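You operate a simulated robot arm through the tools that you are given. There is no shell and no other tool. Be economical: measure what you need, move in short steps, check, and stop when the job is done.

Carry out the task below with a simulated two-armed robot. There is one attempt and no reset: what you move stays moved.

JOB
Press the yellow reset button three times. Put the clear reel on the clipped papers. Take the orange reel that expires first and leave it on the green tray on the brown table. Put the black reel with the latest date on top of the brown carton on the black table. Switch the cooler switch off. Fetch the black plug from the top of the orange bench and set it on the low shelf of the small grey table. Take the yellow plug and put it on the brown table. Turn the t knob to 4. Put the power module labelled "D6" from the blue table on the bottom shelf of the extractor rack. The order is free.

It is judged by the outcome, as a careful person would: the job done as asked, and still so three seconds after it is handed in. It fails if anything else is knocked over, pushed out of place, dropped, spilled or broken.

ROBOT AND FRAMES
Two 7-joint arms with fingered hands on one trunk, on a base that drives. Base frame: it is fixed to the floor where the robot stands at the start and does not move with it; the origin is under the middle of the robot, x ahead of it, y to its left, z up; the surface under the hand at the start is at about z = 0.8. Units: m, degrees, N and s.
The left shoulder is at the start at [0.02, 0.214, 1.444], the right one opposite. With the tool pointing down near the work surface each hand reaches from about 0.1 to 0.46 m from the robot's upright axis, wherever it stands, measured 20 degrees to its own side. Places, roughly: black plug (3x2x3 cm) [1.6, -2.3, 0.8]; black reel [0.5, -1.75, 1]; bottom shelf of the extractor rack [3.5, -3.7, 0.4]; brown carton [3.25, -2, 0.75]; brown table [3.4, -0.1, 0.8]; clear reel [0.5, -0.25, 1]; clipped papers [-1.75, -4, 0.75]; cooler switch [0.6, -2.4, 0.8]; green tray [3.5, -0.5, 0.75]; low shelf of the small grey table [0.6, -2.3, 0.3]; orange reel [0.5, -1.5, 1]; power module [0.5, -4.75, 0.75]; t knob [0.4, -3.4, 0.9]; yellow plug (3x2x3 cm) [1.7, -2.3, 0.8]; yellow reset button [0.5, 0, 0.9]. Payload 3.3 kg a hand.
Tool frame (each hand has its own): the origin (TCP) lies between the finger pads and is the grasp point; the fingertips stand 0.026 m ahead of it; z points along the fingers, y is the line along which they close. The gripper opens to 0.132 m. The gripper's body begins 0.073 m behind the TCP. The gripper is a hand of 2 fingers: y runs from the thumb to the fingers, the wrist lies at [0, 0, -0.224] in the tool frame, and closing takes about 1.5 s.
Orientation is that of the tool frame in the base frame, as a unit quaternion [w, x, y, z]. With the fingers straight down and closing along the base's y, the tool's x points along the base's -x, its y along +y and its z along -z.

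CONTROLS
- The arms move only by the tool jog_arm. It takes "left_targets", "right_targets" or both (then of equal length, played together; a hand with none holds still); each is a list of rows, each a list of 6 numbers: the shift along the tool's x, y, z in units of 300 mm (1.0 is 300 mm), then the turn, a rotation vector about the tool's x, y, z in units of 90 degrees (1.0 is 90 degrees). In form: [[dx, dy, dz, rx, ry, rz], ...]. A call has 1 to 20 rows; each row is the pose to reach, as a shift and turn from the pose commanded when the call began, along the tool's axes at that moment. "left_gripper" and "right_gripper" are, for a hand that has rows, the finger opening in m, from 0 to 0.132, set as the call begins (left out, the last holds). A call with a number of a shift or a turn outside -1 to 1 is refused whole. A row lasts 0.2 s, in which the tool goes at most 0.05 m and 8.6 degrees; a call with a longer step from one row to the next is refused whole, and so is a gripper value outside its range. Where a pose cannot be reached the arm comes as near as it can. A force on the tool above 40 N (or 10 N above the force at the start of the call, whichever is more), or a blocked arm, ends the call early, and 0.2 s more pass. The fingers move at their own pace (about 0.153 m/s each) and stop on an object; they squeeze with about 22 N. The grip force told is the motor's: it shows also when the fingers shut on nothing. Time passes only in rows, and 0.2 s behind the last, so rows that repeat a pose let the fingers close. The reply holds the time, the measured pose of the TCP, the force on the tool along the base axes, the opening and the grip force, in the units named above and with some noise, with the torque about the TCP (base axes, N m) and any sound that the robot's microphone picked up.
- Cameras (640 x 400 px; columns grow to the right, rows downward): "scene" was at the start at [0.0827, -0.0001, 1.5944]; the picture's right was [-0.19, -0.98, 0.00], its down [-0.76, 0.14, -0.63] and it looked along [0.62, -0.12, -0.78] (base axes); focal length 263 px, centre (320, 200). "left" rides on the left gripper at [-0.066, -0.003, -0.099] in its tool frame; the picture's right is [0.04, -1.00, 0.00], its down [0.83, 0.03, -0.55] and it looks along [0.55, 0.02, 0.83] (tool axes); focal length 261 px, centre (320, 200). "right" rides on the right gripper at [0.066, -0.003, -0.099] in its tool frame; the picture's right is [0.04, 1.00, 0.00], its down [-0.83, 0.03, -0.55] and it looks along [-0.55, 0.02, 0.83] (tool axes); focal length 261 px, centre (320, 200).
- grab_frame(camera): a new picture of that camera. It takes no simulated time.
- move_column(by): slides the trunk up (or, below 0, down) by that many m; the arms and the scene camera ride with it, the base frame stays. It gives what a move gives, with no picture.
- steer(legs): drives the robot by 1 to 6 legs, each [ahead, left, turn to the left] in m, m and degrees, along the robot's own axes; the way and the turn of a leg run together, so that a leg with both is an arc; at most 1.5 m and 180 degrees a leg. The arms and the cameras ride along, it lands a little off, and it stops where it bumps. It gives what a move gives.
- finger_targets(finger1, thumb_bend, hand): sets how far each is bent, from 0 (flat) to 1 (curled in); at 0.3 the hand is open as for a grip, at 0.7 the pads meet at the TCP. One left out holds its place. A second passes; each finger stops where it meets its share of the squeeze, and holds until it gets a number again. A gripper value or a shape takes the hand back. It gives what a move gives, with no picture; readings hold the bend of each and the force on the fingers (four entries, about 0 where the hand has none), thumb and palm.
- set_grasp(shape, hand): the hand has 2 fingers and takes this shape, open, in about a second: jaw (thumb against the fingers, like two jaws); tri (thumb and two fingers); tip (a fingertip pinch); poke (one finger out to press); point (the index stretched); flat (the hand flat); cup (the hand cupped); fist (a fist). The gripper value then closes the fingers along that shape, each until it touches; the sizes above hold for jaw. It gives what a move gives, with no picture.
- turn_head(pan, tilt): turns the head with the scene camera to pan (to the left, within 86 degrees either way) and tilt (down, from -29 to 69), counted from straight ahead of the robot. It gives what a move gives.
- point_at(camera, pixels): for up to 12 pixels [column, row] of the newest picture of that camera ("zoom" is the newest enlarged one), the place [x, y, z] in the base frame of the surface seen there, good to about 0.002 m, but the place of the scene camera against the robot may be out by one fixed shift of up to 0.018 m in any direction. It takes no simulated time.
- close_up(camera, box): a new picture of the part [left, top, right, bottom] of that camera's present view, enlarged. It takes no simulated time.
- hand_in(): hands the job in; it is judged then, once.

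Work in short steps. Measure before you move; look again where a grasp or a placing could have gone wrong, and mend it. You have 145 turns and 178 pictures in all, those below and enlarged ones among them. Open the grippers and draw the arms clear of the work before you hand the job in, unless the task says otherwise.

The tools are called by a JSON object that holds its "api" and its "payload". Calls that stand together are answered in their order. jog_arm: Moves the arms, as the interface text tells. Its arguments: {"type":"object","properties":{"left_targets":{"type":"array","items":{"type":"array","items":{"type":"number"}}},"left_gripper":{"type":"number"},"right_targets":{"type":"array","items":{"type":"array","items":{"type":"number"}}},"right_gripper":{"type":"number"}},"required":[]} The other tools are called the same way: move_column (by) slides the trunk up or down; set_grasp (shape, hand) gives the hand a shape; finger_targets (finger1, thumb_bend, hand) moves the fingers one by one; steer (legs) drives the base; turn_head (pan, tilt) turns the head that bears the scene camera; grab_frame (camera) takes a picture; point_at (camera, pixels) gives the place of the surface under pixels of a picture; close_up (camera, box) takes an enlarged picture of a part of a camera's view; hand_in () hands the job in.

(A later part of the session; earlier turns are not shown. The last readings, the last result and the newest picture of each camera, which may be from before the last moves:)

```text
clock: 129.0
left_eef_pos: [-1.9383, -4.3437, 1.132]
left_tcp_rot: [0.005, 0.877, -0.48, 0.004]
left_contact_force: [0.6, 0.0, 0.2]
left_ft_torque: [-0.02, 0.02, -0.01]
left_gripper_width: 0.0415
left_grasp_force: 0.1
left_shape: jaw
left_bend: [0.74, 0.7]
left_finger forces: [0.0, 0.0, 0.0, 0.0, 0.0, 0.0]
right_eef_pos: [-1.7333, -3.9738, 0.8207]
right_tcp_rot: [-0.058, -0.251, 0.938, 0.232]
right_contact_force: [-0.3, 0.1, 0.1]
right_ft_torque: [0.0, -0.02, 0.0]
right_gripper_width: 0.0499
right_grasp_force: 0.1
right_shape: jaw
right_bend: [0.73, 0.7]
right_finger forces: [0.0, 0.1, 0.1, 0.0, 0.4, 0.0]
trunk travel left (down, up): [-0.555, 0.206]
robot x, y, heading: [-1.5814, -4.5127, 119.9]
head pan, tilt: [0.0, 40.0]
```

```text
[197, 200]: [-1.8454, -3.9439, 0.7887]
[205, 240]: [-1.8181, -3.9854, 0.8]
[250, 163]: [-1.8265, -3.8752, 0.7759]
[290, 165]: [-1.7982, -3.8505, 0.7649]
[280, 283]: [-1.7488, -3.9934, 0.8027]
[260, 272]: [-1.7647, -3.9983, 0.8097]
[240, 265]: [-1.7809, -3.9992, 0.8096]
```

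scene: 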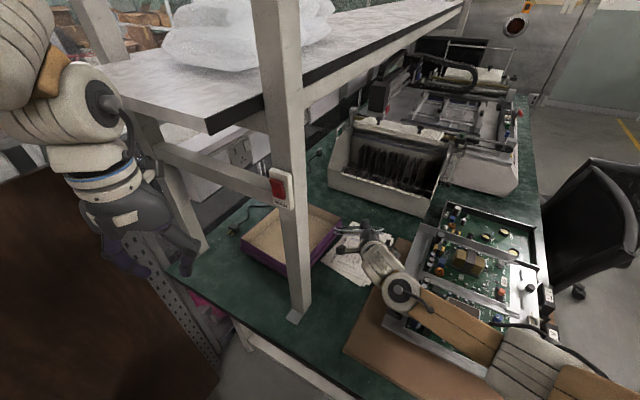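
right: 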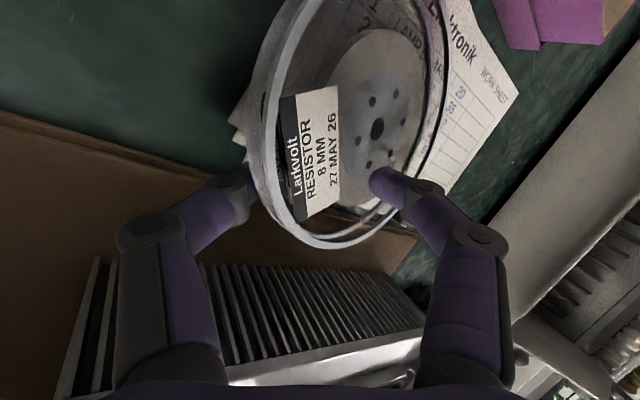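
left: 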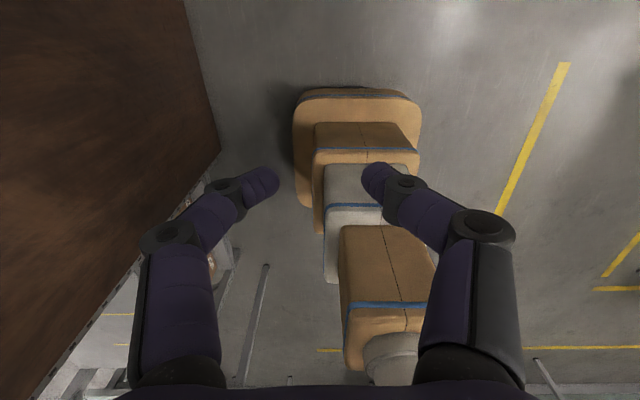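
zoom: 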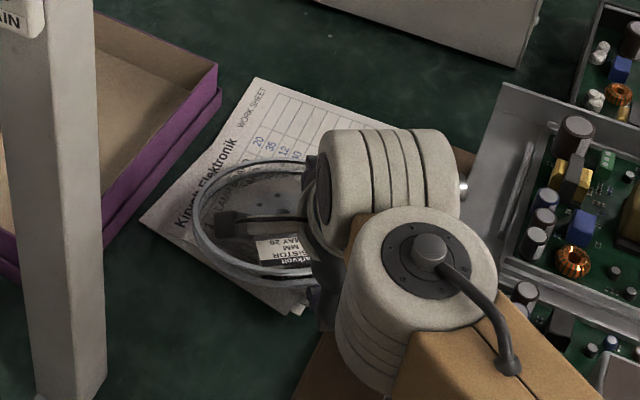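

Reel centre ≈(-1.775,-3.93), near side raised 4 cm. I lower 12 mm more and push forward 5 cm.

{"api": "jog_arm", "payload": {"right_targets": [[0, -0.0186, 0.0354, 0, 0, 0], [0, 0.011, 0.0508, 0, 0, 0], [0, 0.04, 0.066, 0, 0, 0], [0, 0.07, 0.0816, 0, 0, 0], [0, 0.1, 0.097, 0, 0, 0], [0, 0.129, 0.1124, 0, 0, 0], [0, 0.129, 0.1124, 0, 0, 0]]}}

{"api": "grab_frame", "payload": {"camera": "right"}}

```text
clock: 130.6
left_eef_pos: [-1.9387, -4.3436, 1.1317]
left_tcp_rot: [0.006, 0.877, -0.481, 0.004]
left_contact_force: [-1.0, 0.6, 0.3]
left_ft_torque: [-0.01, 0.02, 0.0]
left_gripper_width: 0.0417
left_grasp_force: 0.1
left_shape: jaw
left_bend: [0.74, 0.7]
left_finger forces: [0.0, 0.1, 0.1, 0.1, 0.0, 0.0]
right_eef_pos: [-1.7685, -3.9396, 0.8102]
right_tcp_rot: [-0.068, -0.256, 0.937, 0.23]
right_contact_force: [-0.4, 0.0, -0.2]
right_ft_torque: [0.04, 0.03, -0.01]
right_gripper_width: 0.0506
right_grasp_force: 0.0
right_shape: jaw
right_bend: [0.73, 0.7]
right_finger forces: [0.0, 0.0, 0.1, 0.0, 0.4, 0.0]
trunk travel left (down, up): [-0.555, 0.206]
robot x, y, heading: [-1.5834, -4.5151, 119.6]
head pan, tilt: [0.0, 40.0]
```

```text
103 pictures are left
```

right: 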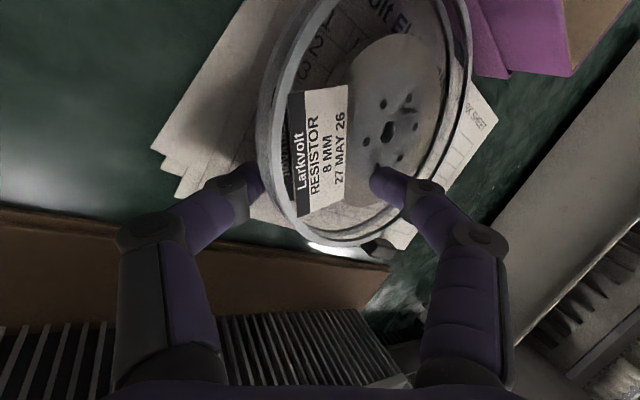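

Re-centred. Now I retreat horizontally so the rim slides off the steep finger.

{"api": "jog_arm", "payload": {"right_targets": [[0, -0.015, -0.008, 0, 0, 0], [0, -0.03, -0.015, 0, 0, 0], [0, -0.045, -0.023, 0, 0, 0], [0, -0.06, -0.031, 0, 0, 0], [0, -0.09, -0.046, 0, 0, 0], [0, -0.12, -0.062, 0, 0, 0]]}}

{"api": "grab_frame", "payload": {"camera": "right"}}

{"api": "close_up", "payload": {"camera": "scene", "box": [310, 200, 430, 310]}}

```text
clock: 132.0
left_eef_pos: [-1.9373, -4.3448, 1.1309]
left_tcp_rot: [0.006, 0.877, -0.48, 0.004]
left_contact_force: [0.3, 0.3, 0.3]
left_ft_torque: [0.0, 0.01, 0.0]
left_gripper_width: 0.0418
left_grasp_force: 0.1
left_shape: jaw
left_bend: [0.74, 0.7]
left_finger forces: [0.0, 0.0, 0.0, 0.0, 0.1, 0.1]
right_eef_pos: [-1.7393, -3.9553, 0.8191]
right_tcp_rot: [-0.062, -0.249, 0.936, 0.242]
right_contact_force: [-0.5, -0.4, 0.4]
right_ft_torque: [-0.03, 0.01, 0.01]
right_gripper_width: 0.0505
right_grasp_force: 0.1
right_shape: jaw
right_bend: [0.73, 0.7]
right_finger forces: [0.0, 0.0, 0.0, 0.1, 0.1, 0.0]
trunk travel left (down, up): [-0.555, 0.206]
robot x, y, heading: [-1.5825, -4.5093, 119.6]
head pan, tilt: [0.0, 40.0]
```

```text
102 pictures are left
```

right: 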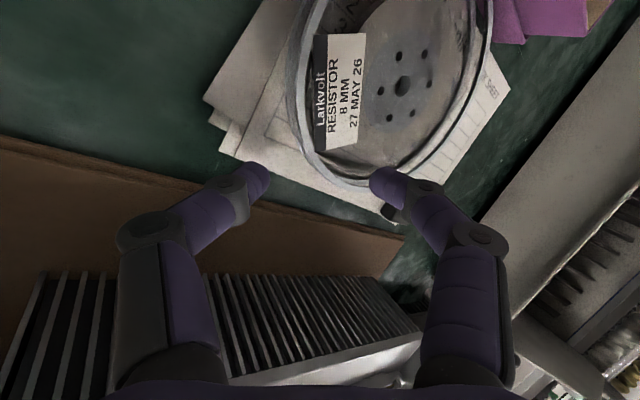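

```text
3.64 times, centred on (370, 255) of scene
```

zoom: 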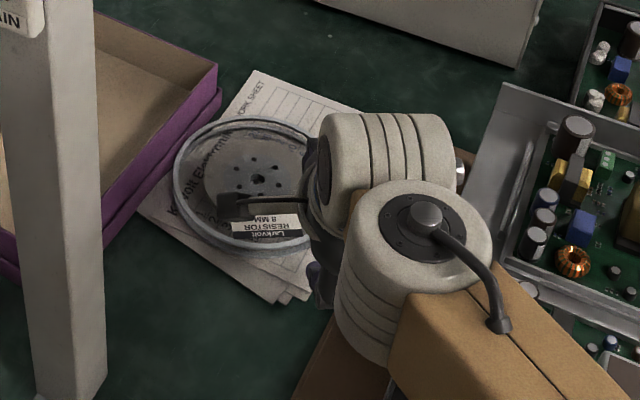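

The reel lies flat on the papers. I back out 3 cm more and rise 0.2 m.

{"api": "jog_arm", "payload": {"right_targets": [[0, -0.045, -0.023, 0, 0, 0], [0, -0.09, -0.046, 0, 0, 0], [0, -0.07, -0.1, 0, 0, 0], [0, -0.02, -0.2, 0, 0, 0], [0, 0.06, -0.33, 0, 0, 0], [0, 0.13, -0.47, 0, 0, 0], [0, 0.2, -0.6, 0, 0, 0], [0, 0.27, -0.74, 0, 0, 0], [0, 0.27, -0.74, 0, 0, 0]]}}

{"api": "close_up", "payload": {"camera": "scene", "box": [280, 180, 520, 330]}}

```text
clock: 134.0
left_eef_pos: [-1.9382, -4.3446, 1.1329]
left_tcp_rot: [0.005, 0.877, -0.48, 0.005]
left_contact_force: [1.3, -0.2, 0.2]
left_ft_torque: [0.03, -0.02, 0.04]
left_gripper_width: 0.0416
left_grasp_force: 0.1
left_shape: jaw
left_bend: [0.74, 0.7]
left_finger forces: [0.0, 0.0, 0.0, 0.0, 0.0, 0.0]
right_eef_pos: [-1.7288, -3.9992, 1.0424]
right_tcp_rot: [-0.068, -0.255, 0.937, 0.229]
right_contact_force: [0.6, 0.0, 0.2]
right_ft_torque: [0.02, 0.01, 0.0]
right_gripper_width: 0.0501
right_grasp_force: 0.0
right_shape: jaw
right_bend: [0.73, 0.7]
right_finger forces: [0.0, 0.1, 0.1, 0.0, 0.0, 0.0]
trunk travel left (down, up): [-0.555, 0.206]
robot x, y, heading: [-1.5775, -4.5123, 120.0]
head pan, tilt: [0.0, 40.0]
```

```text
2.67 times, centred on (400, 255) of scene
```

zoom: 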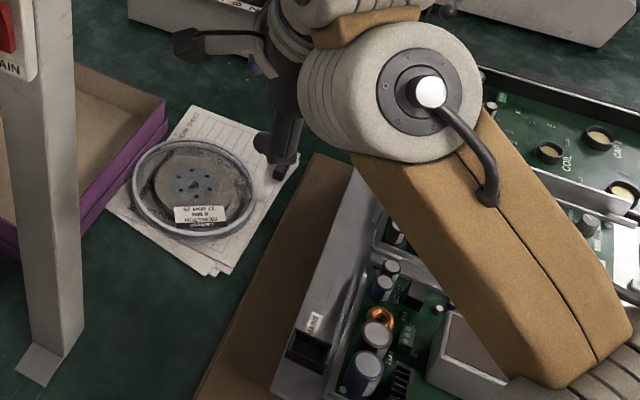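

Clear reel placed well. I pull out right then back, turn to face +x, and drive to the blue table with the modules.

{"api": "steer", "payload": {"legs": [[-0.07, -0.122, 0], [-0.39, 0.22, 0], [0, 0, -120], [1.05, 0, 0]]}}

{"api": "move_column", "payload": {"by": 0.17}}

{"api": "grab_frame", "payload": {"camera": "scene"}}

```text
clock: 147.9
left_eef_pos: [-0.0416, -4.7931, 1.1315]
left_tcp_rot: [-0.007, -0.008, 1.0, 0.002]
left_contact_force: [-0.5, 0.7, 0.2]
left_ft_torque: [0.0, 0.0, 0.02]
left_gripper_width: 0.0416
left_grasp_force: 0.0
left_shape: jaw
left_bend: [0.74, 0.7]
left_finger forces: [0.0, 0.1, 0.0, 0.0, 0.0, 0.0]
right_eef_pos: [0.1418, -5.1534, 1.0412]
right_tcp_rot: [0.168, 0.694, 0.679, 0.171]
right_contact_force: [-0.2, 0.3, 0.4]
right_ft_torque: [-0.02, 0.03, -0.01]
right_gripper_width: 0.0499
right_grasp_force: 0.1
right_shape: jaw
right_bend: [0.73, 0.7]
right_finger forces: [0.1, 0.0, 0.0, 0.0, 0.0, 0.0]
trunk travel left (down, up): [-0.555, 0.206]
robot x, y, heading: [-0.3697, -5.0045, -1.6]
head pan, tilt: [0.0, 40.0]
```

```text
clock: 149.8
left_eef_pos: [-0.0413, -4.7933, 1.3012]
left_tcp_rot: [-0.006, -0.009, 1.0, 0.003]
left_contact_force: [0.5, 0.1, 0.2]
left_ft_torque: [0.0, -0.01, -0.01]
left_gripper_width: 0.0418
left_grasp_force: 0.1
left_shape: jaw
left_bend: [0.74, 0.7]
left_finger forces: [0.0, 0.0, 0.0, 0.0, 0.0, 0.0]
right_eef_pos: [0.1419, -5.1532, 1.2122]
right_tcp_rot: [0.167, 0.694, 0.679, 0.171]
right_contact_force: [0.9, 0.0, -0.1]
right_ft_torque: [0.0, -0.02, -0.02]
right_gripper_width: 0.0503
right_grasp_force: 0.1
right_shape: jaw
right_bend: [0.73, 0.7]
right_finger forces: [0.1, 0.0, 0.0, 0.1, 0.1, 0.1]
trunk travel left (down, up): [-0.725, 0.036]
robot x, y, heading: [-0.3731, -5.0072, -1.7]
head pan, tilt: [0.0, 40.0]
```

```text
99 pictures are left
```

scene: 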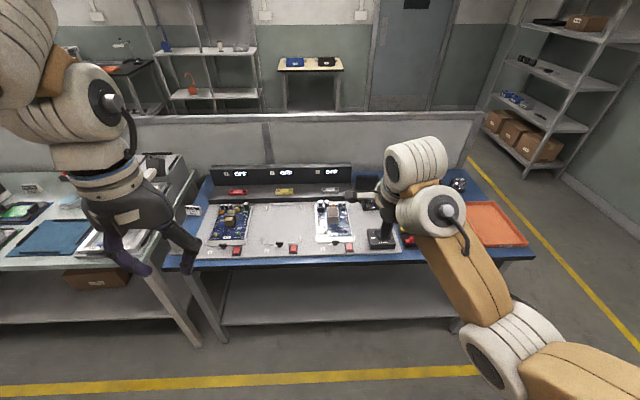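

The blue table is in view with boards at (230,225) and (333,220). Zoom to read labels.

{"api": "close_up", "payload": {"camera": "scene", "box": [180, 150, 400, 270]}}

{"api": "close_up", "payload": {"camera": "right", "box": [0, 0, 640, 400]}}

```text
2.91 times, centred on (290, 210) of scene
```

zoom: 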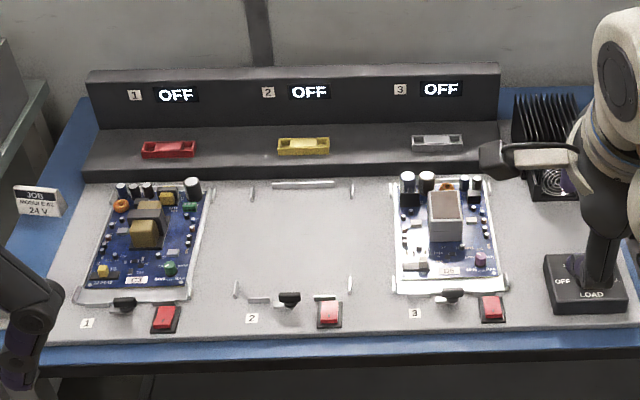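

```text
1.00 times, centred on (320, 200) of right (not enlarged: the box is as wide or as high as the picture)
```

zoom: 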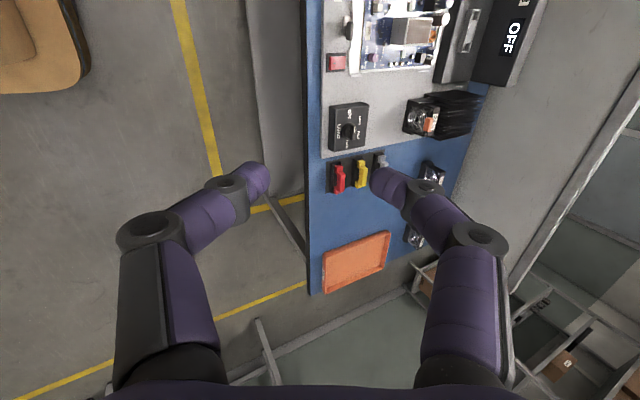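

Zoom further on the two labels.

{"api": "close_up", "payload": {"camera": "scene", "box": [205, 200, 255, 250]}}

{"api": "close_up", "payload": {"camera": "scene", "box": [310, 200, 360, 250]}}

{"api": "point_at", "payload": {"camera": "scene", "pixels": [[228, 220], [333, 220], [318, 205], [350, 235], [318, 240], [316, 200], [350, 205], [335, 243], [333, 215], [290, 225], [325, 262]]}}

```text
8.00 times, centred on (230, 225) of scene
```

zoom: 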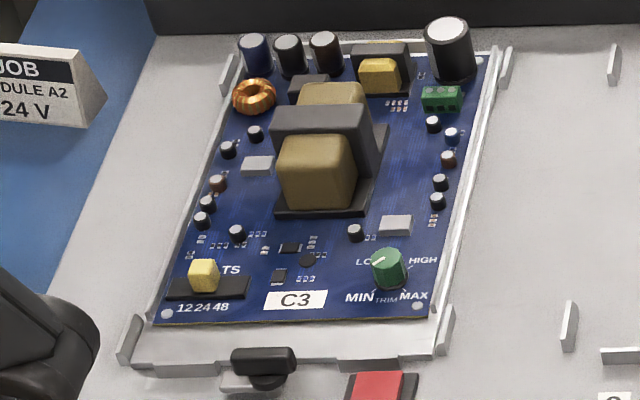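

```text
8.00 times, centred on (335, 225) of scene
```

zoom: 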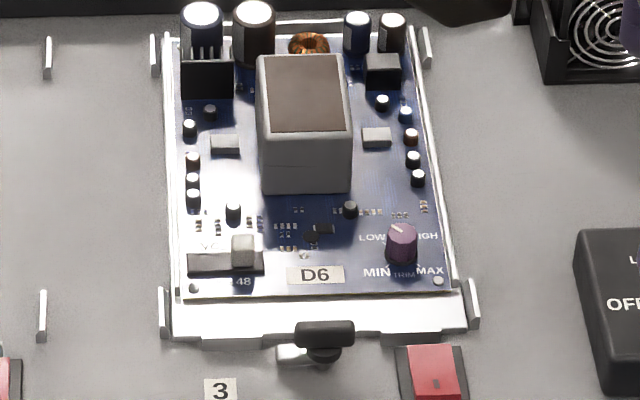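

```text
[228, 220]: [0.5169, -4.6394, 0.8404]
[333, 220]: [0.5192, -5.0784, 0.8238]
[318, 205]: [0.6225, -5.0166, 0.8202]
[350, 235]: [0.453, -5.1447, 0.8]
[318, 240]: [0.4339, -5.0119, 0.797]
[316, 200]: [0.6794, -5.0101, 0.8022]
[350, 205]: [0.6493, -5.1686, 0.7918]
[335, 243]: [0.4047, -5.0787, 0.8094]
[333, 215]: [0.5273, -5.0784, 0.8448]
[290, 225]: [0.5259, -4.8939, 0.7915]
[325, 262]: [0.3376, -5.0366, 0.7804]
```

D6 is in slot 3, around (0.52,-5.08). I turn the right hand straight down, closing along y, then drive in to put it above the module.

{"api": "jog_arm", "payload": {"right_targets": [[0, 0, 0, 0.09, 0, 0], [0, 0, 0, 0.18, 0, 0], [0, 0, 0, 0.27, 0, 0], [0, 0, 0, 0.31, 0, 0], [0, 0, 0, 0.31, 0, 0]]}}

{"api": "jog_arm", "payload": {"right_targets": [[0, -0.03, 0, 0, 0, -0.09], [0, -0.06, 0, 0, 0, -0.18], [0, -0.09, 0, 0, 0, -0.27], [0, -0.12, 0, 0, 0, -0.36], [0, -0.15, 0, 0, 0, -0.45], [0, -0.18, 0, 0, 0, -0.54], [0, -0.21, 0, 0, 0, -0.63], [0, -0.24, 0, 0, 0, -0.72], [0, -0.27, 0, 0, 0, -0.81], [0, -0.3, 0, 0, 0, -0.9], [0, -0.3, 0, 0, 0, -0.98], [0, -0.3, 0, 0, 0, -0.98]], "right_gripper": 0.09}}

{"api": "steer", "payload": {"legs": [[0.42, 0.085, 1.7]]}}

{"api": "grab_frame", "payload": {"camera": "right"}}

```text
clock: 151.0
left_eef_pos: [-0.0412, -4.7943, 1.3022]
left_tcp_rot: [-0.005, -0.008, 1.0, 0.002]
left_contact_force: [-0.9, 0.4, -0.1]
left_ft_torque: [0.02, 0.0, 0.03]
left_gripper_width: 0.042
left_grasp_force: 0.0
left_shape: jaw
left_bend: [0.74, 0.7]
left_finger forces: [0.0, 0.0, 0.0, 0.0, 0.0, 0.0]
right_eef_pos: [0.1484, -5.1469, 1.2043]
right_tcp_rot: [-0.005, 0.713, 0.701, 0.002]
right_contact_force: [-0.4, 0.8, -0.7]
right_ft_torque: [-0.01, 0.02, 0.0]
right_gripper_width: 0.0502
right_grasp_force: 0.1
right_shape: jaw
right_bend: [0.73, 0.7]
right_finger forces: [0.1, 0.1, 0.1, 0.0, 0.0, 0.0]
right hand out of reach, approached as far as the arm can: row 2, 3, 4, 5
trunk travel left (down, up): [-0.725, 0.036]
robot x, y, heading: [-0.3734, -5.0105, -2.0]
head pan, tilt: [0.0, 40.0]
```

```text
clock: 153.8
left_eef_pos: [-0.041, -4.794, 1.3026]
left_tcp_rot: [-0.007, -0.009, 1.0, 0.001]
left_contact_force: [0.5, -0.8, -0.5]
left_ft_torque: [-0.01, 0.02, -0.03]
left_gripper_width: 0.0419
left_grasp_force: 0.1
left_shape: jaw
left_bend: [0.74, 0.7]
left_finger forces: [0.0, 0.0, 0.0, 0.1, 0.0, 0.1]
right_eef_pos: [0.1215, -5.1172, 1.1668]
right_tcp_rot: [-0.003, 0.048, 0.999, -0.014]
right_contact_force: [0.2, 0.4, 0.2]
right_ft_torque: [0.03, 0.02, 0.03]
right_gripper_width: 0.09
right_grasp_force: 0.0
right_shape: jaw
right_bend: [0.68, 0.59]
right_finger forces: [0.0, 0.0, 0.0, 0.0, 0.0, 0.1]
right hand out of reach, approached as far as the arm can: row 1, 2, 3, 4, 5, 6, 7, 8, 9, 10, 11, 12
trunk travel left (down, up): [-0.725, 0.036]
robot x, y, heading: [-0.3708, -5.0075, -1.9]
head pan, tilt: [0.0, 40.0]
stopped in row 12 (right hand): the arm was blocked; the commanded pose is now the measured one
```

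```text
clock: 156.4
left_eef_pos: [0.3706, -4.698, 1.301]
left_tcp_rot: [-0.007, -0.028, 1.0, 0.002]
left_contact_force: [0.9, 0.1, 0.4]
left_ft_torque: [-0.02, 0.05, -0.03]
left_gripper_width: 0.0421
left_grasp_force: 0.1
left_shape: jaw
left_bend: [0.74, 0.7]
left_finger forces: [0.0, 0.1, 0.0, 0.0, 0.0, 0.0]
right_eef_pos: [0.5451, -5.0157, 1.1662]
right_tcp_rot: [-0.004, 0.028, 0.999, -0.014]
right_contact_force: [0.0, -0.2, -1.1]
right_ft_torque: [-0.01, 0.04, 0.02]
right_gripper_width: 0.0901
right_grasp_force: 0.1
right_shape: jaw
right_bend: [0.68, 0.59]
right_finger forces: [0.0, 0.1, 0.0, 0.0, 0.0, 0.0]
trunk travel left (down, up): [-0.725, 0.036]
robot x, y, heading: [0.0487, -4.9241, 0.5]
head pan, tilt: [0.0, 40.0]
```

```text
94 pictures are left
```

right: 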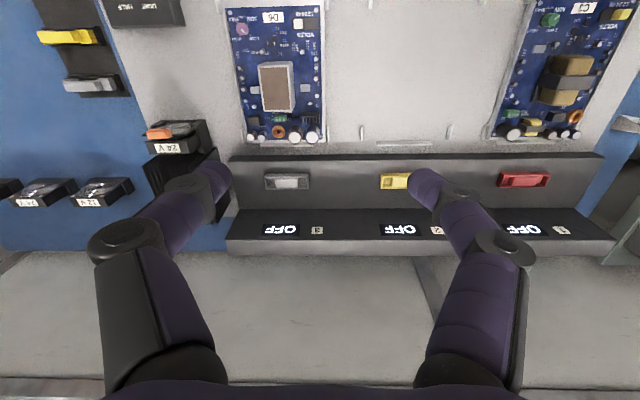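

I pull the hand back 13 cm and 6 cm right to see the module's front latch.

{"api": "jog_arm", "payload": {"right_targets": [[0.11, -0.05, 0, 0, 0, 0], [0.22, -0.1, 0, 0, 0, 0], [0.33, -0.15, 0, 0, 0, 0], [0.44, -0.2, 0, 0, 0, 0], [0.44, -0.2, 0, 0, 0, 0]]}}

{"api": "grab_frame", "payload": {"camera": "right"}}

{"api": "close_up", "payload": {"camera": "right", "box": [220, 0, 420, 140]}}

```text
clock: 157.6
left_eef_pos: [0.367, -4.6993, 1.3024]
left_tcp_rot: [-0.006, -0.029, 1.0, 0.002]
left_contact_force: [-0.5, -0.4, -0.8]
left_ft_torque: [0.01, -0.05, 0.05]
left_gripper_width: 0.0419
left_grasp_force: 0.1
left_shape: jaw
left_bend: [0.74, 0.7]
left_finger forces: [0.1, 0.1, 0.1, 0.1, 0.1, 0.1]
right_eef_pos: [0.4397, -5.0386, 1.056]
right_tcp_rot: [0.0, 0.027, 1.0, -0.011]
right_contact_force: [-1.2, 0.8, -0.5]
right_ft_torque: [-0.03, -0.08, 0.01]
right_gripper_width: 0.0899
right_grasp_force: 0.1
right_shape: jaw
right_bend: [0.68, 0.59]
right_finger forces: [0.1, 0.0, 0.0, 0.0, 0.1, 0.0]
right hand out of reach, approached as far as the arm can: row 1, 2, 3, 4, 5
trunk travel left (down, up): [-0.725, 0.036]
robot x, y, heading: [0.0457, -4.9274, 0.8]
head pan, tilt: [0.0, 40.0]
```

```text
93 pictures are left
```

right: 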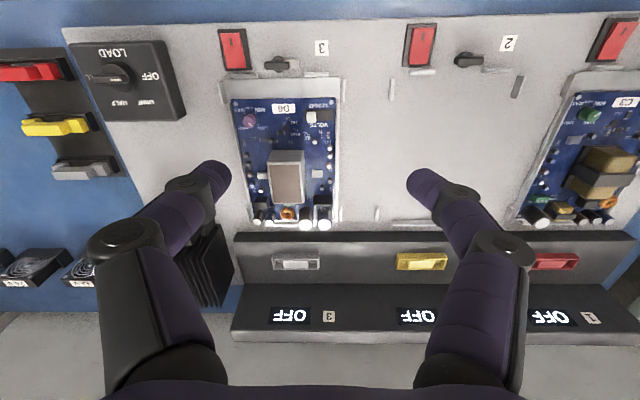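

```text
2.86 times, centred on (320, 70) of right
```

zoom: 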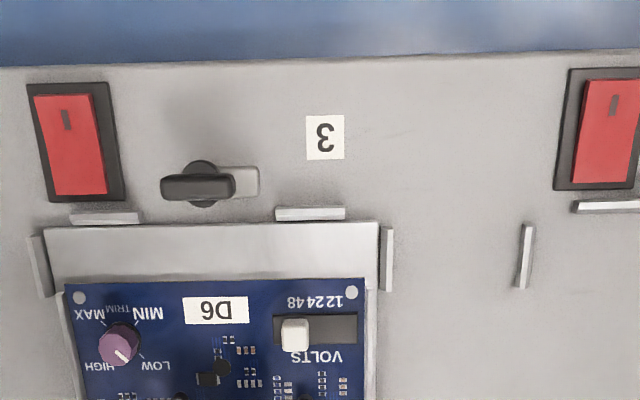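

The latch tab is turned aside, so the module sits free. I measure the transformer box and plate.

{"api": "point_at", "payload": {"camera": "right", "pixels": [[287, 180], [272, 180], [302, 180], [287, 202], [287, 166], [287, 152], [250, 190], [335, 190], [287, 92], [295, 228], [322, 215], [304, 224]]}}

{"api": "close_up", "payload": {"camera": "right", "box": [220, 80, 360, 240]}}

```text
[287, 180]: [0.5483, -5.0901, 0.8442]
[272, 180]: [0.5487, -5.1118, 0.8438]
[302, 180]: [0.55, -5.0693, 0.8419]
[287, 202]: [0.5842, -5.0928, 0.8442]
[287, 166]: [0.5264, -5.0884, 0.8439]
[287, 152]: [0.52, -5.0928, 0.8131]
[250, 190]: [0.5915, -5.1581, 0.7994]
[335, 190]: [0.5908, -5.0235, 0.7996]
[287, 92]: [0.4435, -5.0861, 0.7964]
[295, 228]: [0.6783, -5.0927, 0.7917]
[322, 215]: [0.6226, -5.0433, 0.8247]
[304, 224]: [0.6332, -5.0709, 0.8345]
```

```text
2.50 times, centred on (290, 160) of right
```

zoom: 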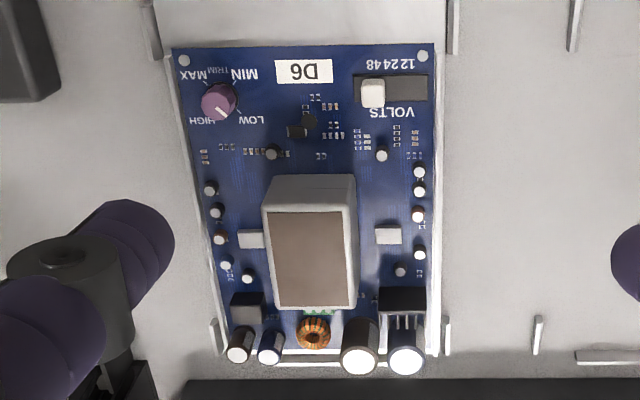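

Box: x 0.522–0.586, y centre -5.0905, top 0.844. To gain reach I raise the right hand in the arm and lower the trunk 0.2.

{"api": "jog_arm", "payload": {"right_targets": [[0, 0, -0.15, 0, 0, 0], [0, 0, -0.3, 0, 0, 0], [0, 0, -0.45, 0, 0, 0], [0, 0, -0.45, 0, 0, 0]], "right_gripper": 0.08}}

{"api": "move_column", "payload": {"by": -0.2}}

{"api": "steer", "payload": {"legs": [[0.025, 0, 0]]}}

```text
clock: 158.8
left_eef_pos: [0.369, -4.6995, 1.3014]
left_tcp_rot: [-0.006, -0.03, 1.0, 0.002]
left_contact_force: [0.5, 0.6, -0.3]
left_ft_torque: [0.01, 0.01, 0.01]
left_gripper_width: 0.0416
left_grasp_force: 0.1
left_shape: jaw
left_bend: [0.74, 0.7]
left_finger forces: [0.0, 0.0, 0.1, 0.0, 0.0, 0.0]
right_eef_pos: [0.5264, -5.0176, 1.1324]
right_tcp_rot: [-0.003, 0.053, 0.998, -0.037]
right_contact_force: [-0.5, 0.1, 0.2]
right_ft_torque: [0.02, 0.03, 0.02]
right_gripper_width: 0.0799
right_grasp_force: 0.0
right_shape: jaw
right_bend: [0.71, 0.71]
right_finger forces: [0.1, 0.1, 0.1, 0.1, 0.0, 0.0]
right hand out of reach, approached as far as the arm can: row 1, 2, 3, 4
trunk travel left (down, up): [-0.725, 0.036]
robot x, y, heading: [0.0499, -4.9226, 0.5]
head pan, tilt: [0.0, 40.0]
stopped in row 4 (right hand): the arm was blocked; the commanded pose is now the measured one
```

```text
clock: 161.0
left_eef_pos: [0.3692, -4.6993, 1.1032]
left_tcp_rot: [-0.006, -0.028, 1.0, 0.002]
left_contact_force: [-0.5, -0.4, 0.6]
left_ft_torque: [0.0, 0.03, -0.01]
left_gripper_width: 0.0419
left_grasp_force: 0.2
left_shape: jaw
left_bend: [0.74, 0.7]
left_finger forces: [0.0, 0.1, 0.0, 0.1, 0.1, 0.1]
right_eef_pos: [0.5298, -5.0246, 0.9326]
right_tcp_rot: [-0.001, 0.058, 0.997, -0.04]
right_contact_force: [0.3, 0.3, -0.4]
right_ft_torque: [-0.04, -0.02, -0.01]
right_gripper_width: 0.08
right_grasp_force: 0.0
right_shape: jaw
right_bend: [0.71, 0.71]
right_finger forces: [0.1, 0.0, 0.1, 0.0, 0.0, 0.0]
trunk travel left (down, up): [-0.525, 0.236]
robot x, y, heading: [0.0479, -4.9237, 0.5]
head pan, tilt: [0.0, 40.0]
```

```text
clock: 161.8
left_eef_pos: [0.3966, -4.699, 1.101]
left_tcp_rot: [-0.008, -0.028, 1.0, 0.002]
left_contact_force: [0.1, 0.5, 0.7]
left_ft_torque: [0.02, 0.05, -0.02]
left_gripper_width: 0.0417
left_grasp_force: 0.0
left_shape: jaw
left_bend: [0.74, 0.7]
left_finger forces: [0.0, 0.0, 0.1, 0.0, 0.0, 0.0]
right_eef_pos: [0.555, -5.0251, 0.9301]
right_tcp_rot: [-0.003, 0.058, 0.997, -0.042]
right_contact_force: [0.7, -0.8, -0.9]
right_ft_torque: [-0.05, 0.04, -0.02]
right_gripper_width: 0.0799
right_grasp_force: 0.0
right_shape: jaw
right_bend: [0.71, 0.71]
right_finger forces: [0.0, 0.0, 0.0, 0.0, 0.1, 0.0]
trunk travel left (down, up): [-0.525, 0.236]
robot x, y, heading: [0.0761, -4.9248, 0.6]
head pan, tilt: [0.0, 40.0]
```

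Hand is at (0.555,-5.025,0.930) slightly rolled. I straighten it, centre on y=-5.09 and descend around the box.

{"api": "jog_arm", "payload": {"right_targets": [[-0.008, -0.11, 0.009, -0.026, 0, -0.036], [-0.015, -0.217, 0.018, -0.053, 0, -0.073], [-0.015, -0.206, 0.15, -0.053, 0, -0.073], [-0.015, -0.196, 0.22, -0.053, 0, -0.073], [-0.015, -0.196, 0.22, -0.053, 0, -0.073]], "right_gripper": 0.075}}

{"api": "grab_frame", "payload": {"camera": "right"}}

```text
clock: 163.0
left_eef_pos: [0.3948, -4.6989, 1.1024]
left_tcp_rot: [-0.007, -0.028, 1.0, 0.001]
left_contact_force: [-0.2, 0.5, 0.5]
left_ft_torque: [0.0, 0.01, 0.02]
left_gripper_width: 0.0417
left_grasp_force: 0.1
left_shape: jaw
left_bend: [0.74, 0.7]
left_finger forces: [0.0, 0.0, 0.0, 0.0, 0.0, 0.0]
right_eef_pos: [0.5515, -5.0861, 0.8702]
right_tcp_rot: [-0.003, 0.002, 1.0, 0.0]
right_contact_force: [1.2, 0.7, 0.1]
right_ft_torque: [0.0, 0.02, -0.02]
right_gripper_width: 0.0755
right_grasp_force: 0.0
right_shape: jaw
right_bend: [0.72, 0.7]
right_finger forces: [0.1, 0.0, 0.1, 0.1, 0.0, 0.1]
right hand out of reach, approached as far as the arm can: row 1, 2
trunk travel left (down, up): [-0.525, 0.236]
robot x, y, heading: [0.0731, -4.927, 0.7]
head pan, tilt: [0.0, 40.0]
```

```text
90 pictures are left
```

right: 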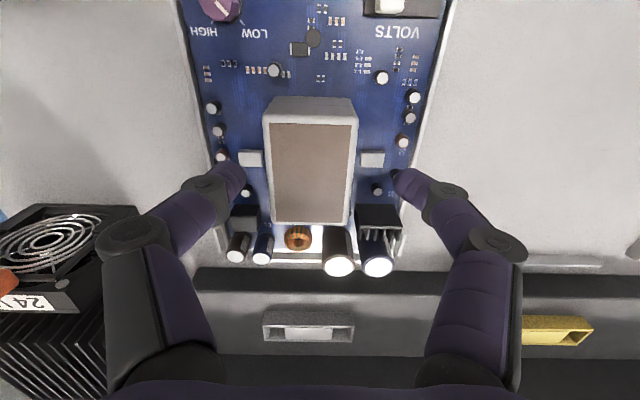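

Centred over the box. Descend 3.5 cm and close.

{"api": "jog_arm", "payload": {"right_targets": [[0, -0.012, 0.06, 0, 0, 0], [0, -0.012, 0.1, 0, 0, 0], [0, -0.012, 0.118, 0, 0, 0], [0, -0.012, 0.118, 0, 0, 0]]}}

{"api": "jog_arm", "payload": {"right_targets": [[0, 0, 0, 0, 0, 0], [0, 0, 0, 0, 0, 0], [0, 0, 0, 0, 0, 0], [0, 0, 0, 0, 0, 0], [0, 0, 0, 0, 0, 0], [0, 0, 0, 0, 0, 0]], "right_gripper": 0}}

{"api": "jog_arm", "payload": {"right_targets": [[0, 0, -0.03, 0, 0, 0], [0, 0, -0.06, 0, 0, 0], [0, 0, -0.12, 0, 0, 0], [0, 0, -0.2, 0, 0, 0], [0, 0, -0.2, 0, 0, 0]]}}

{"api": "grab_frame", "payload": {"camera": "right"}}

```text
clock: 164.0
left_eef_pos: [0.3941, -4.6989, 1.1018]
left_tcp_rot: [-0.007, -0.029, 1.0, 0.002]
left_contact_force: [0.7, -1.1, -0.1]
left_ft_torque: [0.0, 0.03, 0.03]
left_gripper_width: 0.042
left_grasp_force: 0.1
left_shape: jaw
left_bend: [0.74, 0.7]
left_finger forces: [0.0, 0.0, 0.0, 0.0, 0.0, 0.1]
right_eef_pos: [0.5504, -5.0914, 0.8362]
right_tcp_rot: [-0.003, 0.001, 1.0, 0.001]
right_contact_force: [0.1, -0.1, -0.7]
right_ft_torque: [-0.01, 0.02, 0.0]
right_gripper_width: 0.0754
right_grasp_force: 0.1
right_shape: jaw
right_bend: [0.72, 0.7]
right_finger forces: [0.0, 0.0, 0.0, 0.0, 0.0, 0.0]
trunk travel left (down, up): [-0.525, 0.236]
robot x, y, heading: [0.0732, -4.9239, 0.4]
head pan, tilt: [0.0, 40.0]
```

```text
clock: 165.4
left_eef_pos: [0.3941, -4.7001, 1.1013]
left_tcp_rot: [-0.007, -0.028, 1.0, 0.002]
left_contact_force: [-0.2, 0.2, 0.7]
left_ft_torque: [-0.02, 0.02, 0.02]
left_gripper_width: 0.042
left_grasp_force: 0.1
left_shape: jaw
left_bend: [0.74, 0.7]
left_finger forces: [0.0, 0.0, 0.0, 0.0, 0.0, 0.1]
right_eef_pos: [0.5492, -5.0918, 0.8364]
right_tcp_rot: [-0.003, 0.001, 1.0, 0.001]
right_contact_force: [-0.6, 0.0, -0.1]
right_ft_torque: [-0.02, 0.02, 0.03]
right_gripper_width: 0.0414
right_grasp_force: 22.2
right_shape: jaw
right_bend: [0.74, 0.7]
right_finger forces: [19.8, 0.1, 0.0, 0.1, 20.2, 0.1]
trunk travel left (down, up): [-0.525, 0.236]
robot x, y, heading: [0.0739, -4.9227, 0.2]
head pan, tilt: [0.0, 40.0]
```

```text
clock: 166.6
left_eef_pos: [0.3949, -4.6995, 1.1008]
left_tcp_rot: [-0.007, -0.027, 1.0, 0.002]
left_contact_force: [-0.1, 0.0, -0.6]
left_ft_torque: [0.0, 0.02, 0.01]
left_gripper_width: 0.0416
left_grasp_force: 0.1
left_shape: jaw
left_bend: [0.74, 0.7]
left_finger forces: [0.1, 0.0, 0.1, 0.0, 0.0, 0.0]
right_eef_pos: [0.5509, -5.0939, 0.897]
right_tcp_rot: [-0.002, 0.0, 1.0, 0.0]
right_contact_force: [-1.1, 0.1, -9.3]
right_ft_torque: [0.02, 0.15, -0.02]
right_gripper_width: 0.0412
right_grasp_force: 22.4
right_shape: jaw
right_bend: [0.74, 0.7]
right_finger forces: [19.9, 0.1, 0.1, 0.0, 20.0, 0.0]
trunk travel left (down, up): [-0.525, 0.236]
robot x, y, heading: [0.068, -4.9289, 0.3]
head pan, tilt: [0.0, 40.0]
```

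```text
89 pictures are left
```

right: 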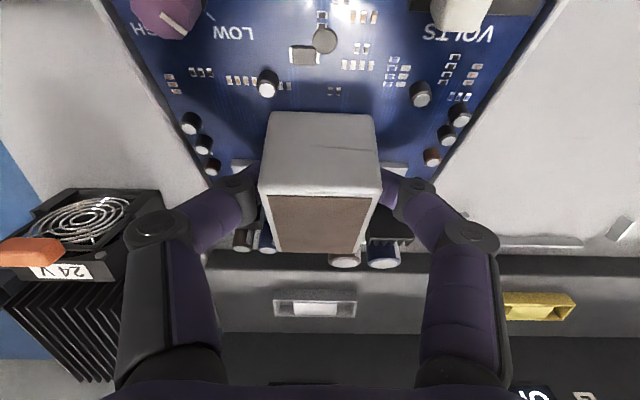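

D6 is lifted (0.95 kg). I raise it further, back off, and look right for the way round the end of the row.

{"api": "jog_arm", "payload": {"right_targets": [[0.0, 0, -0.1, 0, 0, 0], [0.05, 0, -0.2, 0, 0, 0], [0.1, 0, -0.3, 0, 0, 0], [0.15, 0, -0.35, 0, 0, 0], [0.15, 0, -0.35, 0, 0, 0]]}}

{"api": "move_column", "payload": {"by": 0.2}}

{"api": "steer", "payload": {"legs": [[-0.42, 0, 0]]}}

{"api": "turn_head", "payload": {"pan": -50, "tilt": 25}}

{"api": "grab_frame", "payload": {"camera": "scene"}}

```text
clock: 167.8
left_eef_pos: [0.3953, -4.6991, 1.1015]
left_tcp_rot: [-0.007, -0.027, 1.0, 0.002]
left_contact_force: [-0.4, -0.2, 0.8]
left_ft_torque: [0.01, 0.02, 0.0]
left_gripper_width: 0.0418
left_grasp_force: 0.1
left_shape: jaw
left_bend: [0.74, 0.7]
left_finger forces: [0.1, 0.0, 0.0, 0.0, 0.0, 0.0]
right_eef_pos: [0.5527, -5.0601, 0.9152]
right_tcp_rot: [-0.003, 0.002, 1.0, 0.001]
right_contact_force: [0.5, 0.4, -9.6]
right_ft_torque: [-0.03, 0.11, -0.02]
right_gripper_width: 0.0397
right_grasp_force: 21.8
right_shape: jaw
right_bend: [0.73, 0.7]
right_finger forces: [20.6, 0.0, 0.0, 0.0, 20.5, 0.0]
right hand out of reach, approached as far as the arm can: row 1, 2, 3, 4, 5
trunk travel left (down, up): [-0.525, 0.236]
robot x, y, heading: [0.0723, -4.9308, 0.8]
head pan, tilt: [0.0, 40.0]
```

```text
clock: 170.0
left_eef_pos: [0.3957, -4.6992, 1.3011]
left_tcp_rot: [-0.007, -0.028, 1.0, 0.001]
left_contact_force: [-0.3, -0.2, -0.7]
left_ft_torque: [0.0, 0.02, -0.03]
left_gripper_width: 0.0418
left_grasp_force: 0.0
left_shape: jaw
left_bend: [0.74, 0.7]
left_finger forces: [0.0, 0.0, 0.0, 0.0, 0.0, 0.1]
right_eef_pos: [0.5595, -5.0603, 1.1149]
right_tcp_rot: [-0.003, 0.001, 1.0, 0.001]
right_contact_force: [-0.2, -0.7, -9.4]
right_ft_torque: [-0.04, 0.11, -0.01]
right_gripper_width: 0.0401
right_grasp_force: 21.3
right_shape: jaw
right_bend: [0.73, 0.7]
right_finger forces: [20.7, 0.0, 0.0, 0.0, 20.5, 0.0]
trunk travel left (down, up): [-0.725, 0.036]
robot x, y, heading: [0.0726, -4.9232, 0.6]
head pan, tilt: [0.0, 40.0]
```

```text
clock: 172.6
left_eef_pos: [-0.0259, -4.7031, 1.3008]
left_tcp_rot: [-0.008, -0.027, 1.0, 0.003]
left_contact_force: [1.0, 0.2, 0.2]
left_ft_torque: [-0.01, -0.01, 0.01]
left_gripper_width: 0.0416
left_grasp_force: 0.0
left_shape: jaw
left_bend: [0.74, 0.7]
left_finger forces: [0.0, 0.1, 0.1, 0.0, 0.1, 0.1]
right_eef_pos: [0.1388, -5.0654, 1.1134]
right_tcp_rot: [-0.002, 0.002, 1.0, 0.001]
right_contact_force: [-0.2, 0.2, -8.6]
right_ft_torque: [0.0, 0.12, 0.02]
right_gripper_width: 0.0395
right_grasp_force: 21.6
right_shape: jaw
right_bend: [0.73, 0.7]
right_finger forces: [20.6, 0.1, 0.1, 0.0, 20.5, 0.0]
trunk travel left (down, up): [-0.725, 0.036]
robot x, y, heading: [-0.3472, -4.9302, 0.4]
head pan, tilt: [0.0, 40.0]
```

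```text
clock: 173.8
left_eef_pos: [-0.025, -4.7032, 1.3007]
left_tcp_rot: [-0.007, -0.027, 1.0, 0.002]
left_contact_force: [0.1, -0.6, 0.3]
left_ft_torque: [0.02, -0.02, -0.01]
left_gripper_width: 0.0417
left_grasp_force: 0.1
left_shape: jaw
left_bend: [0.74, 0.7]
left_finger forces: [0.1, 0.1, 0.1, 0.0, 0.0, 0.1]
right_eef_pos: [0.1397, -5.0636, 1.1128]
right_tcp_rot: [-0.002, 0.001, 1.0, 0.001]
right_contact_force: [-0.7, -0.5, -9.2]
right_ft_torque: [0.0, 0.12, 0.02]
right_gripper_width: 0.0398
right_grasp_force: 21.6
right_shape: jaw
right_bend: [0.73, 0.7]
right_finger forces: [20.6, 0.0, 0.0, 0.0, 20.5, 0.0]
trunk travel left (down, up): [-0.725, 0.036]
robot x, y, heading: [-0.3491, -4.9317, 0.4]
head pan, tilt: [-50.0, 25.0]
```

```text
88 pictures are left
```

scene: 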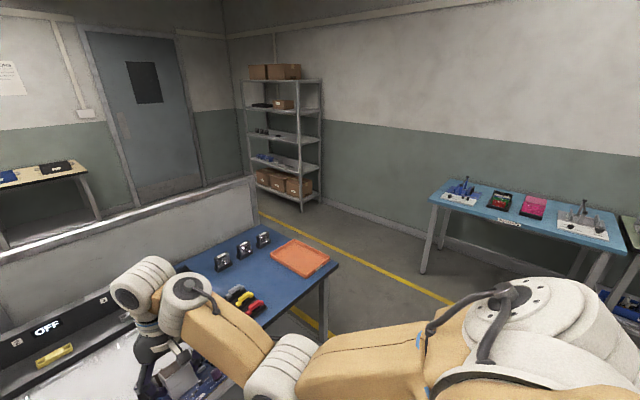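

I measure the table end, the opposite blue table and the far rack to plan the way round.

{"api": "point_at", "payload": {"camera": "scene", "pixels": [[337, 262], [325, 330], [422, 270], [435, 200], [300, 208], [320, 195], [258, 180], [95, 215], [85, 180], [330, 210]]}}

```text
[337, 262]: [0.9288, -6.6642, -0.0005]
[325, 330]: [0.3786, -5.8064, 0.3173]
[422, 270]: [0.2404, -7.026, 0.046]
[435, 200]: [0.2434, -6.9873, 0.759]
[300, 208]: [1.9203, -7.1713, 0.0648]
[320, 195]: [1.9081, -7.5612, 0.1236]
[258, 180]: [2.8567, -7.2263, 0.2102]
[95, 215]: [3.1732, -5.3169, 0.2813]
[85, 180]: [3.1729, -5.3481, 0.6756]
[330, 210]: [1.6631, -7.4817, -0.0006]
```

Gap at the row end is y∈[-6.97,-5.85]. I strafe to y≈-6.4 and drive ahead to x≈2.4, then look left.

{"api": "steer", "payload": {"legs": [[0, -1.45, 0], [1.4, 0, 0], [1.35, 0, 0]]}}

{"api": "turn_head", "payload": {"pan": 60, "tilt": 20}}

{"api": "grab_frame", "payload": {"camera": "scene"}}

```text
clock: 194.2
left_eef_pos: [2.779, -6.2754, 1.3017]
left_tcp_rot: [-0.007, 0.007, 1.0, 0.002]
left_contact_force: [-0.1, 0.0, 0.1]
left_ft_torque: [0.0, 0.0, 0.01]
left_gripper_width: 0.0422
left_grasp_force: 0.1
left_shape: jaw
left_bend: [0.74, 0.7]
left_finger forces: [0.1, 0.0, 0.0, 0.0, 0.0, 0.0]
right_eef_pos: [2.9173, -6.6479, 1.1145]
right_tcp_rot: [-0.003, 0.035, 0.999, 0.002]
right_contact_force: [0.0, -0.3, -9.2]
right_ft_torque: [-0.05, 0.1, -0.01]
right_gripper_width: 0.0398
right_grasp_force: 22.5
right_shape: jaw
right_bend: [0.73, 0.7]
right_finger forces: [20.5, 0.1, 0.0, 0.0, 20.5, 0.0]
trunk travel left (down, up): [-0.725, 0.036]
robot x, y, heading: [2.4401, -6.4837, -3.1]
head pan, tilt: [-50.0, 25.0]
```

```text
clock: 196.1
left_eef_pos: [2.7773, -6.2756, 1.3]
left_tcp_rot: [-0.007, 0.006, 1.0, 0.003]
left_contact_force: [-0.2, -0.7, 1.2]
left_ft_torque: [0.01, 0.01, 0.03]
left_gripper_width: 0.042
left_grasp_force: 0.0
left_shape: jaw
left_bend: [0.74, 0.7]
left_finger forces: [0.0, 0.0, 0.0, 0.0, 0.0, 0.0]
right_eef_pos: [2.9183, -6.6478, 1.1146]
right_tcp_rot: [-0.003, 0.037, 0.999, 0.001]
right_contact_force: [0.9, 0.4, -9.4]
right_ft_torque: [-0.01, 0.08, 0.02]
right_gripper_width: 0.0397
right_grasp_force: 22.0
right_shape: jaw
right_bend: [0.73, 0.7]
right_finger forces: [20.6, 0.0, 0.0, 0.0, 20.6, 0.0]
trunk travel left (down, up): [-0.725, 0.036]
robot x, y, heading: [2.4413, -6.4796, -3.4]
head pan, tilt: [60.0, 20.0]
```

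```text
87 pictures are left
```

scene: 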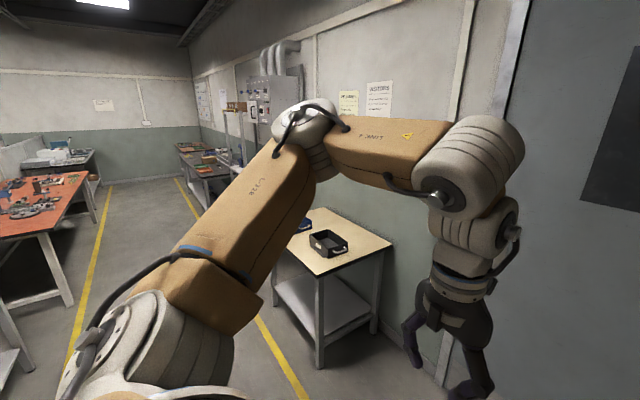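

I measure the aisle borders: orange bench edge, cream table corner and the rack.

{"api": "point_at", "payload": {"camera": "scene", "pixels": [[72, 305], [85, 240], [390, 245], [318, 365], [318, 275], [215, 185], [265, 75], [235, 115], [100, 210], [200, 205]]}}

{"api": "close_up", "payload": {"camera": "scene", "box": [0, 60, 320, 260]}}

```text
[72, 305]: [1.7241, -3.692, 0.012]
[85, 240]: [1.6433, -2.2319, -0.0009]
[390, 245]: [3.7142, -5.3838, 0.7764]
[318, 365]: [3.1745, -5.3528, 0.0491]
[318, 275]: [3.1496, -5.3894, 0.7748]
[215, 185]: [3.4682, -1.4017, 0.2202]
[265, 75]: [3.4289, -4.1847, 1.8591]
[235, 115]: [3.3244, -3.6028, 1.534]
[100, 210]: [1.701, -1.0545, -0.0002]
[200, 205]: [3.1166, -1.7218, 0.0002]
```

```text
2.00 times, centred on (160, 160) of scene
```

zoom: 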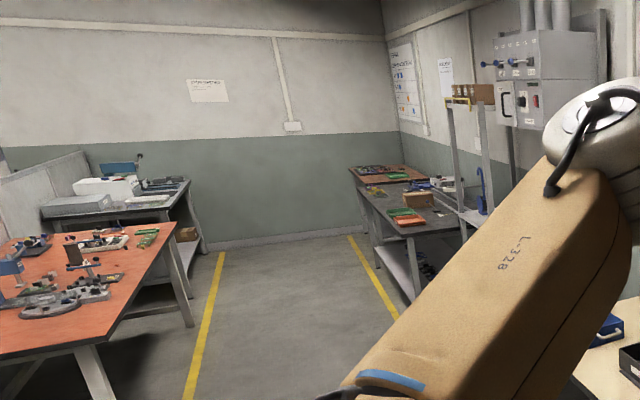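

The aisle runs x∈[1.73,3.12]. I strafe left up to the extractor rack at y≈-3.85.

{"api": "steer", "payload": {"legs": [[-0.02, 0, 3.3], [0, 1.35, 0], [0, 1.25, 0]]}}

{"api": "turn_head", "payload": {"pan": 10, "tilt": 40}}

{"api": "grab_frame", "payload": {"camera": "scene"}}

```text
clock: 208.8
left_eef_pos: [2.7558, -3.7263, 1.3018]
left_tcp_rot: [-0.008, -0.036, 0.999, 0.003]
left_contact_force: [0.2, 0.2, -0.1]
left_ft_torque: [0.0, 0.0, -0.02]
left_gripper_width: 0.042
left_grasp_force: 0.1
left_shape: jaw
left_bend: [0.74, 0.7]
left_finger forces: [0.1, 0.0, 0.0, 0.0, 0.0, 0.1]
right_eef_pos: [2.9281, -4.0852, 1.1136]
right_tcp_rot: [-0.003, -0.007, 1.0, 0.001]
right_contact_force: [-0.4, 0.4, -8.9]
right_ft_torque: [-0.03, 0.11, -0.01]
right_gripper_width: 0.0399
right_grasp_force: 21.6
right_shape: jaw
right_bend: [0.73, 0.7]
right_finger forces: [20.5, 0.1, 0.0, 0.1, 20.5, 0.0]
trunk travel left (down, up): [-0.725, 0.036]
robot x, y, heading: [2.4384, -3.9564, 1.5]
head pan, tilt: [60.0, 20.0]
```

```text
clock: 210.0
left_eef_pos: [2.757, -3.7259, 1.3014]
left_tcp_rot: [-0.007, -0.035, 0.999, 0.002]
left_contact_force: [0.8, -0.1, -0.3]
left_ft_torque: [0.0, 0.0, -0.03]
left_gripper_width: 0.0418
left_grasp_force: 0.2
left_shape: jaw
left_bend: [0.74, 0.7]
left_finger forces: [0.0, 0.0, 0.0, 0.0, 0.0, 0.0]
right_eef_pos: [2.9283, -4.085, 1.1127]
right_tcp_rot: [-0.002, -0.007, 1.0, 0.0]
right_contact_force: [-0.4, -0.2, -9.2]
right_ft_torque: [-0.03, 0.09, 0.04]
right_gripper_width: 0.0399
right_grasp_force: 22.7
right_shape: jaw
right_bend: [0.73, 0.7]
right_finger forces: [20.6, 0.0, 0.0, 0.1, 20.5, 0.0]
trunk travel left (down, up): [-0.725, 0.036]
robot x, y, heading: [2.4353, -3.9591, 1.5]
head pan, tilt: [10.0, 40.0]
```

```text
85 pictures are left
```

scene: 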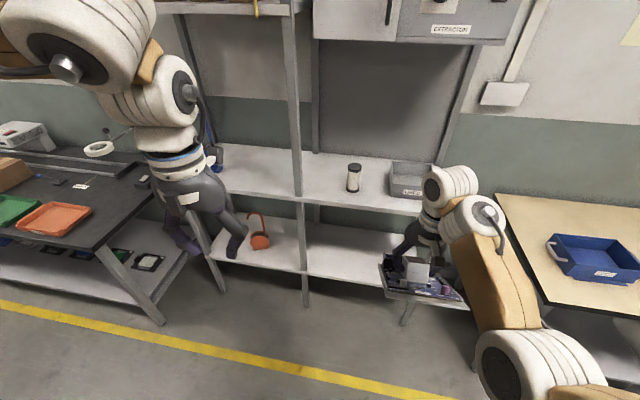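

I measure the rack's middle and bottom shelf edges.

{"api": "point_at", "payload": {"camera": "scene", "pixels": [[350, 204], [330, 200], [350, 276], [350, 262], [350, 235], [320, 228], [303, 290], [260, 240], [395, 300], [350, 190], [240, 262], [420, 215]]}}

```text
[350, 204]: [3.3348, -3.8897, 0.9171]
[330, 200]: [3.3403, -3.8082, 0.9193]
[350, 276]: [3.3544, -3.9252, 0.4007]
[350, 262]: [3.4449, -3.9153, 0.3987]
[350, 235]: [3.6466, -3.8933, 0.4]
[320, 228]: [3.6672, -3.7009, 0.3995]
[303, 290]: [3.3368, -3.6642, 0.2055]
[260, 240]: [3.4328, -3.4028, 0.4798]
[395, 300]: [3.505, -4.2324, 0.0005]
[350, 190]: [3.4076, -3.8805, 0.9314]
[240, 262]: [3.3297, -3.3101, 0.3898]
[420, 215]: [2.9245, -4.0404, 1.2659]
```

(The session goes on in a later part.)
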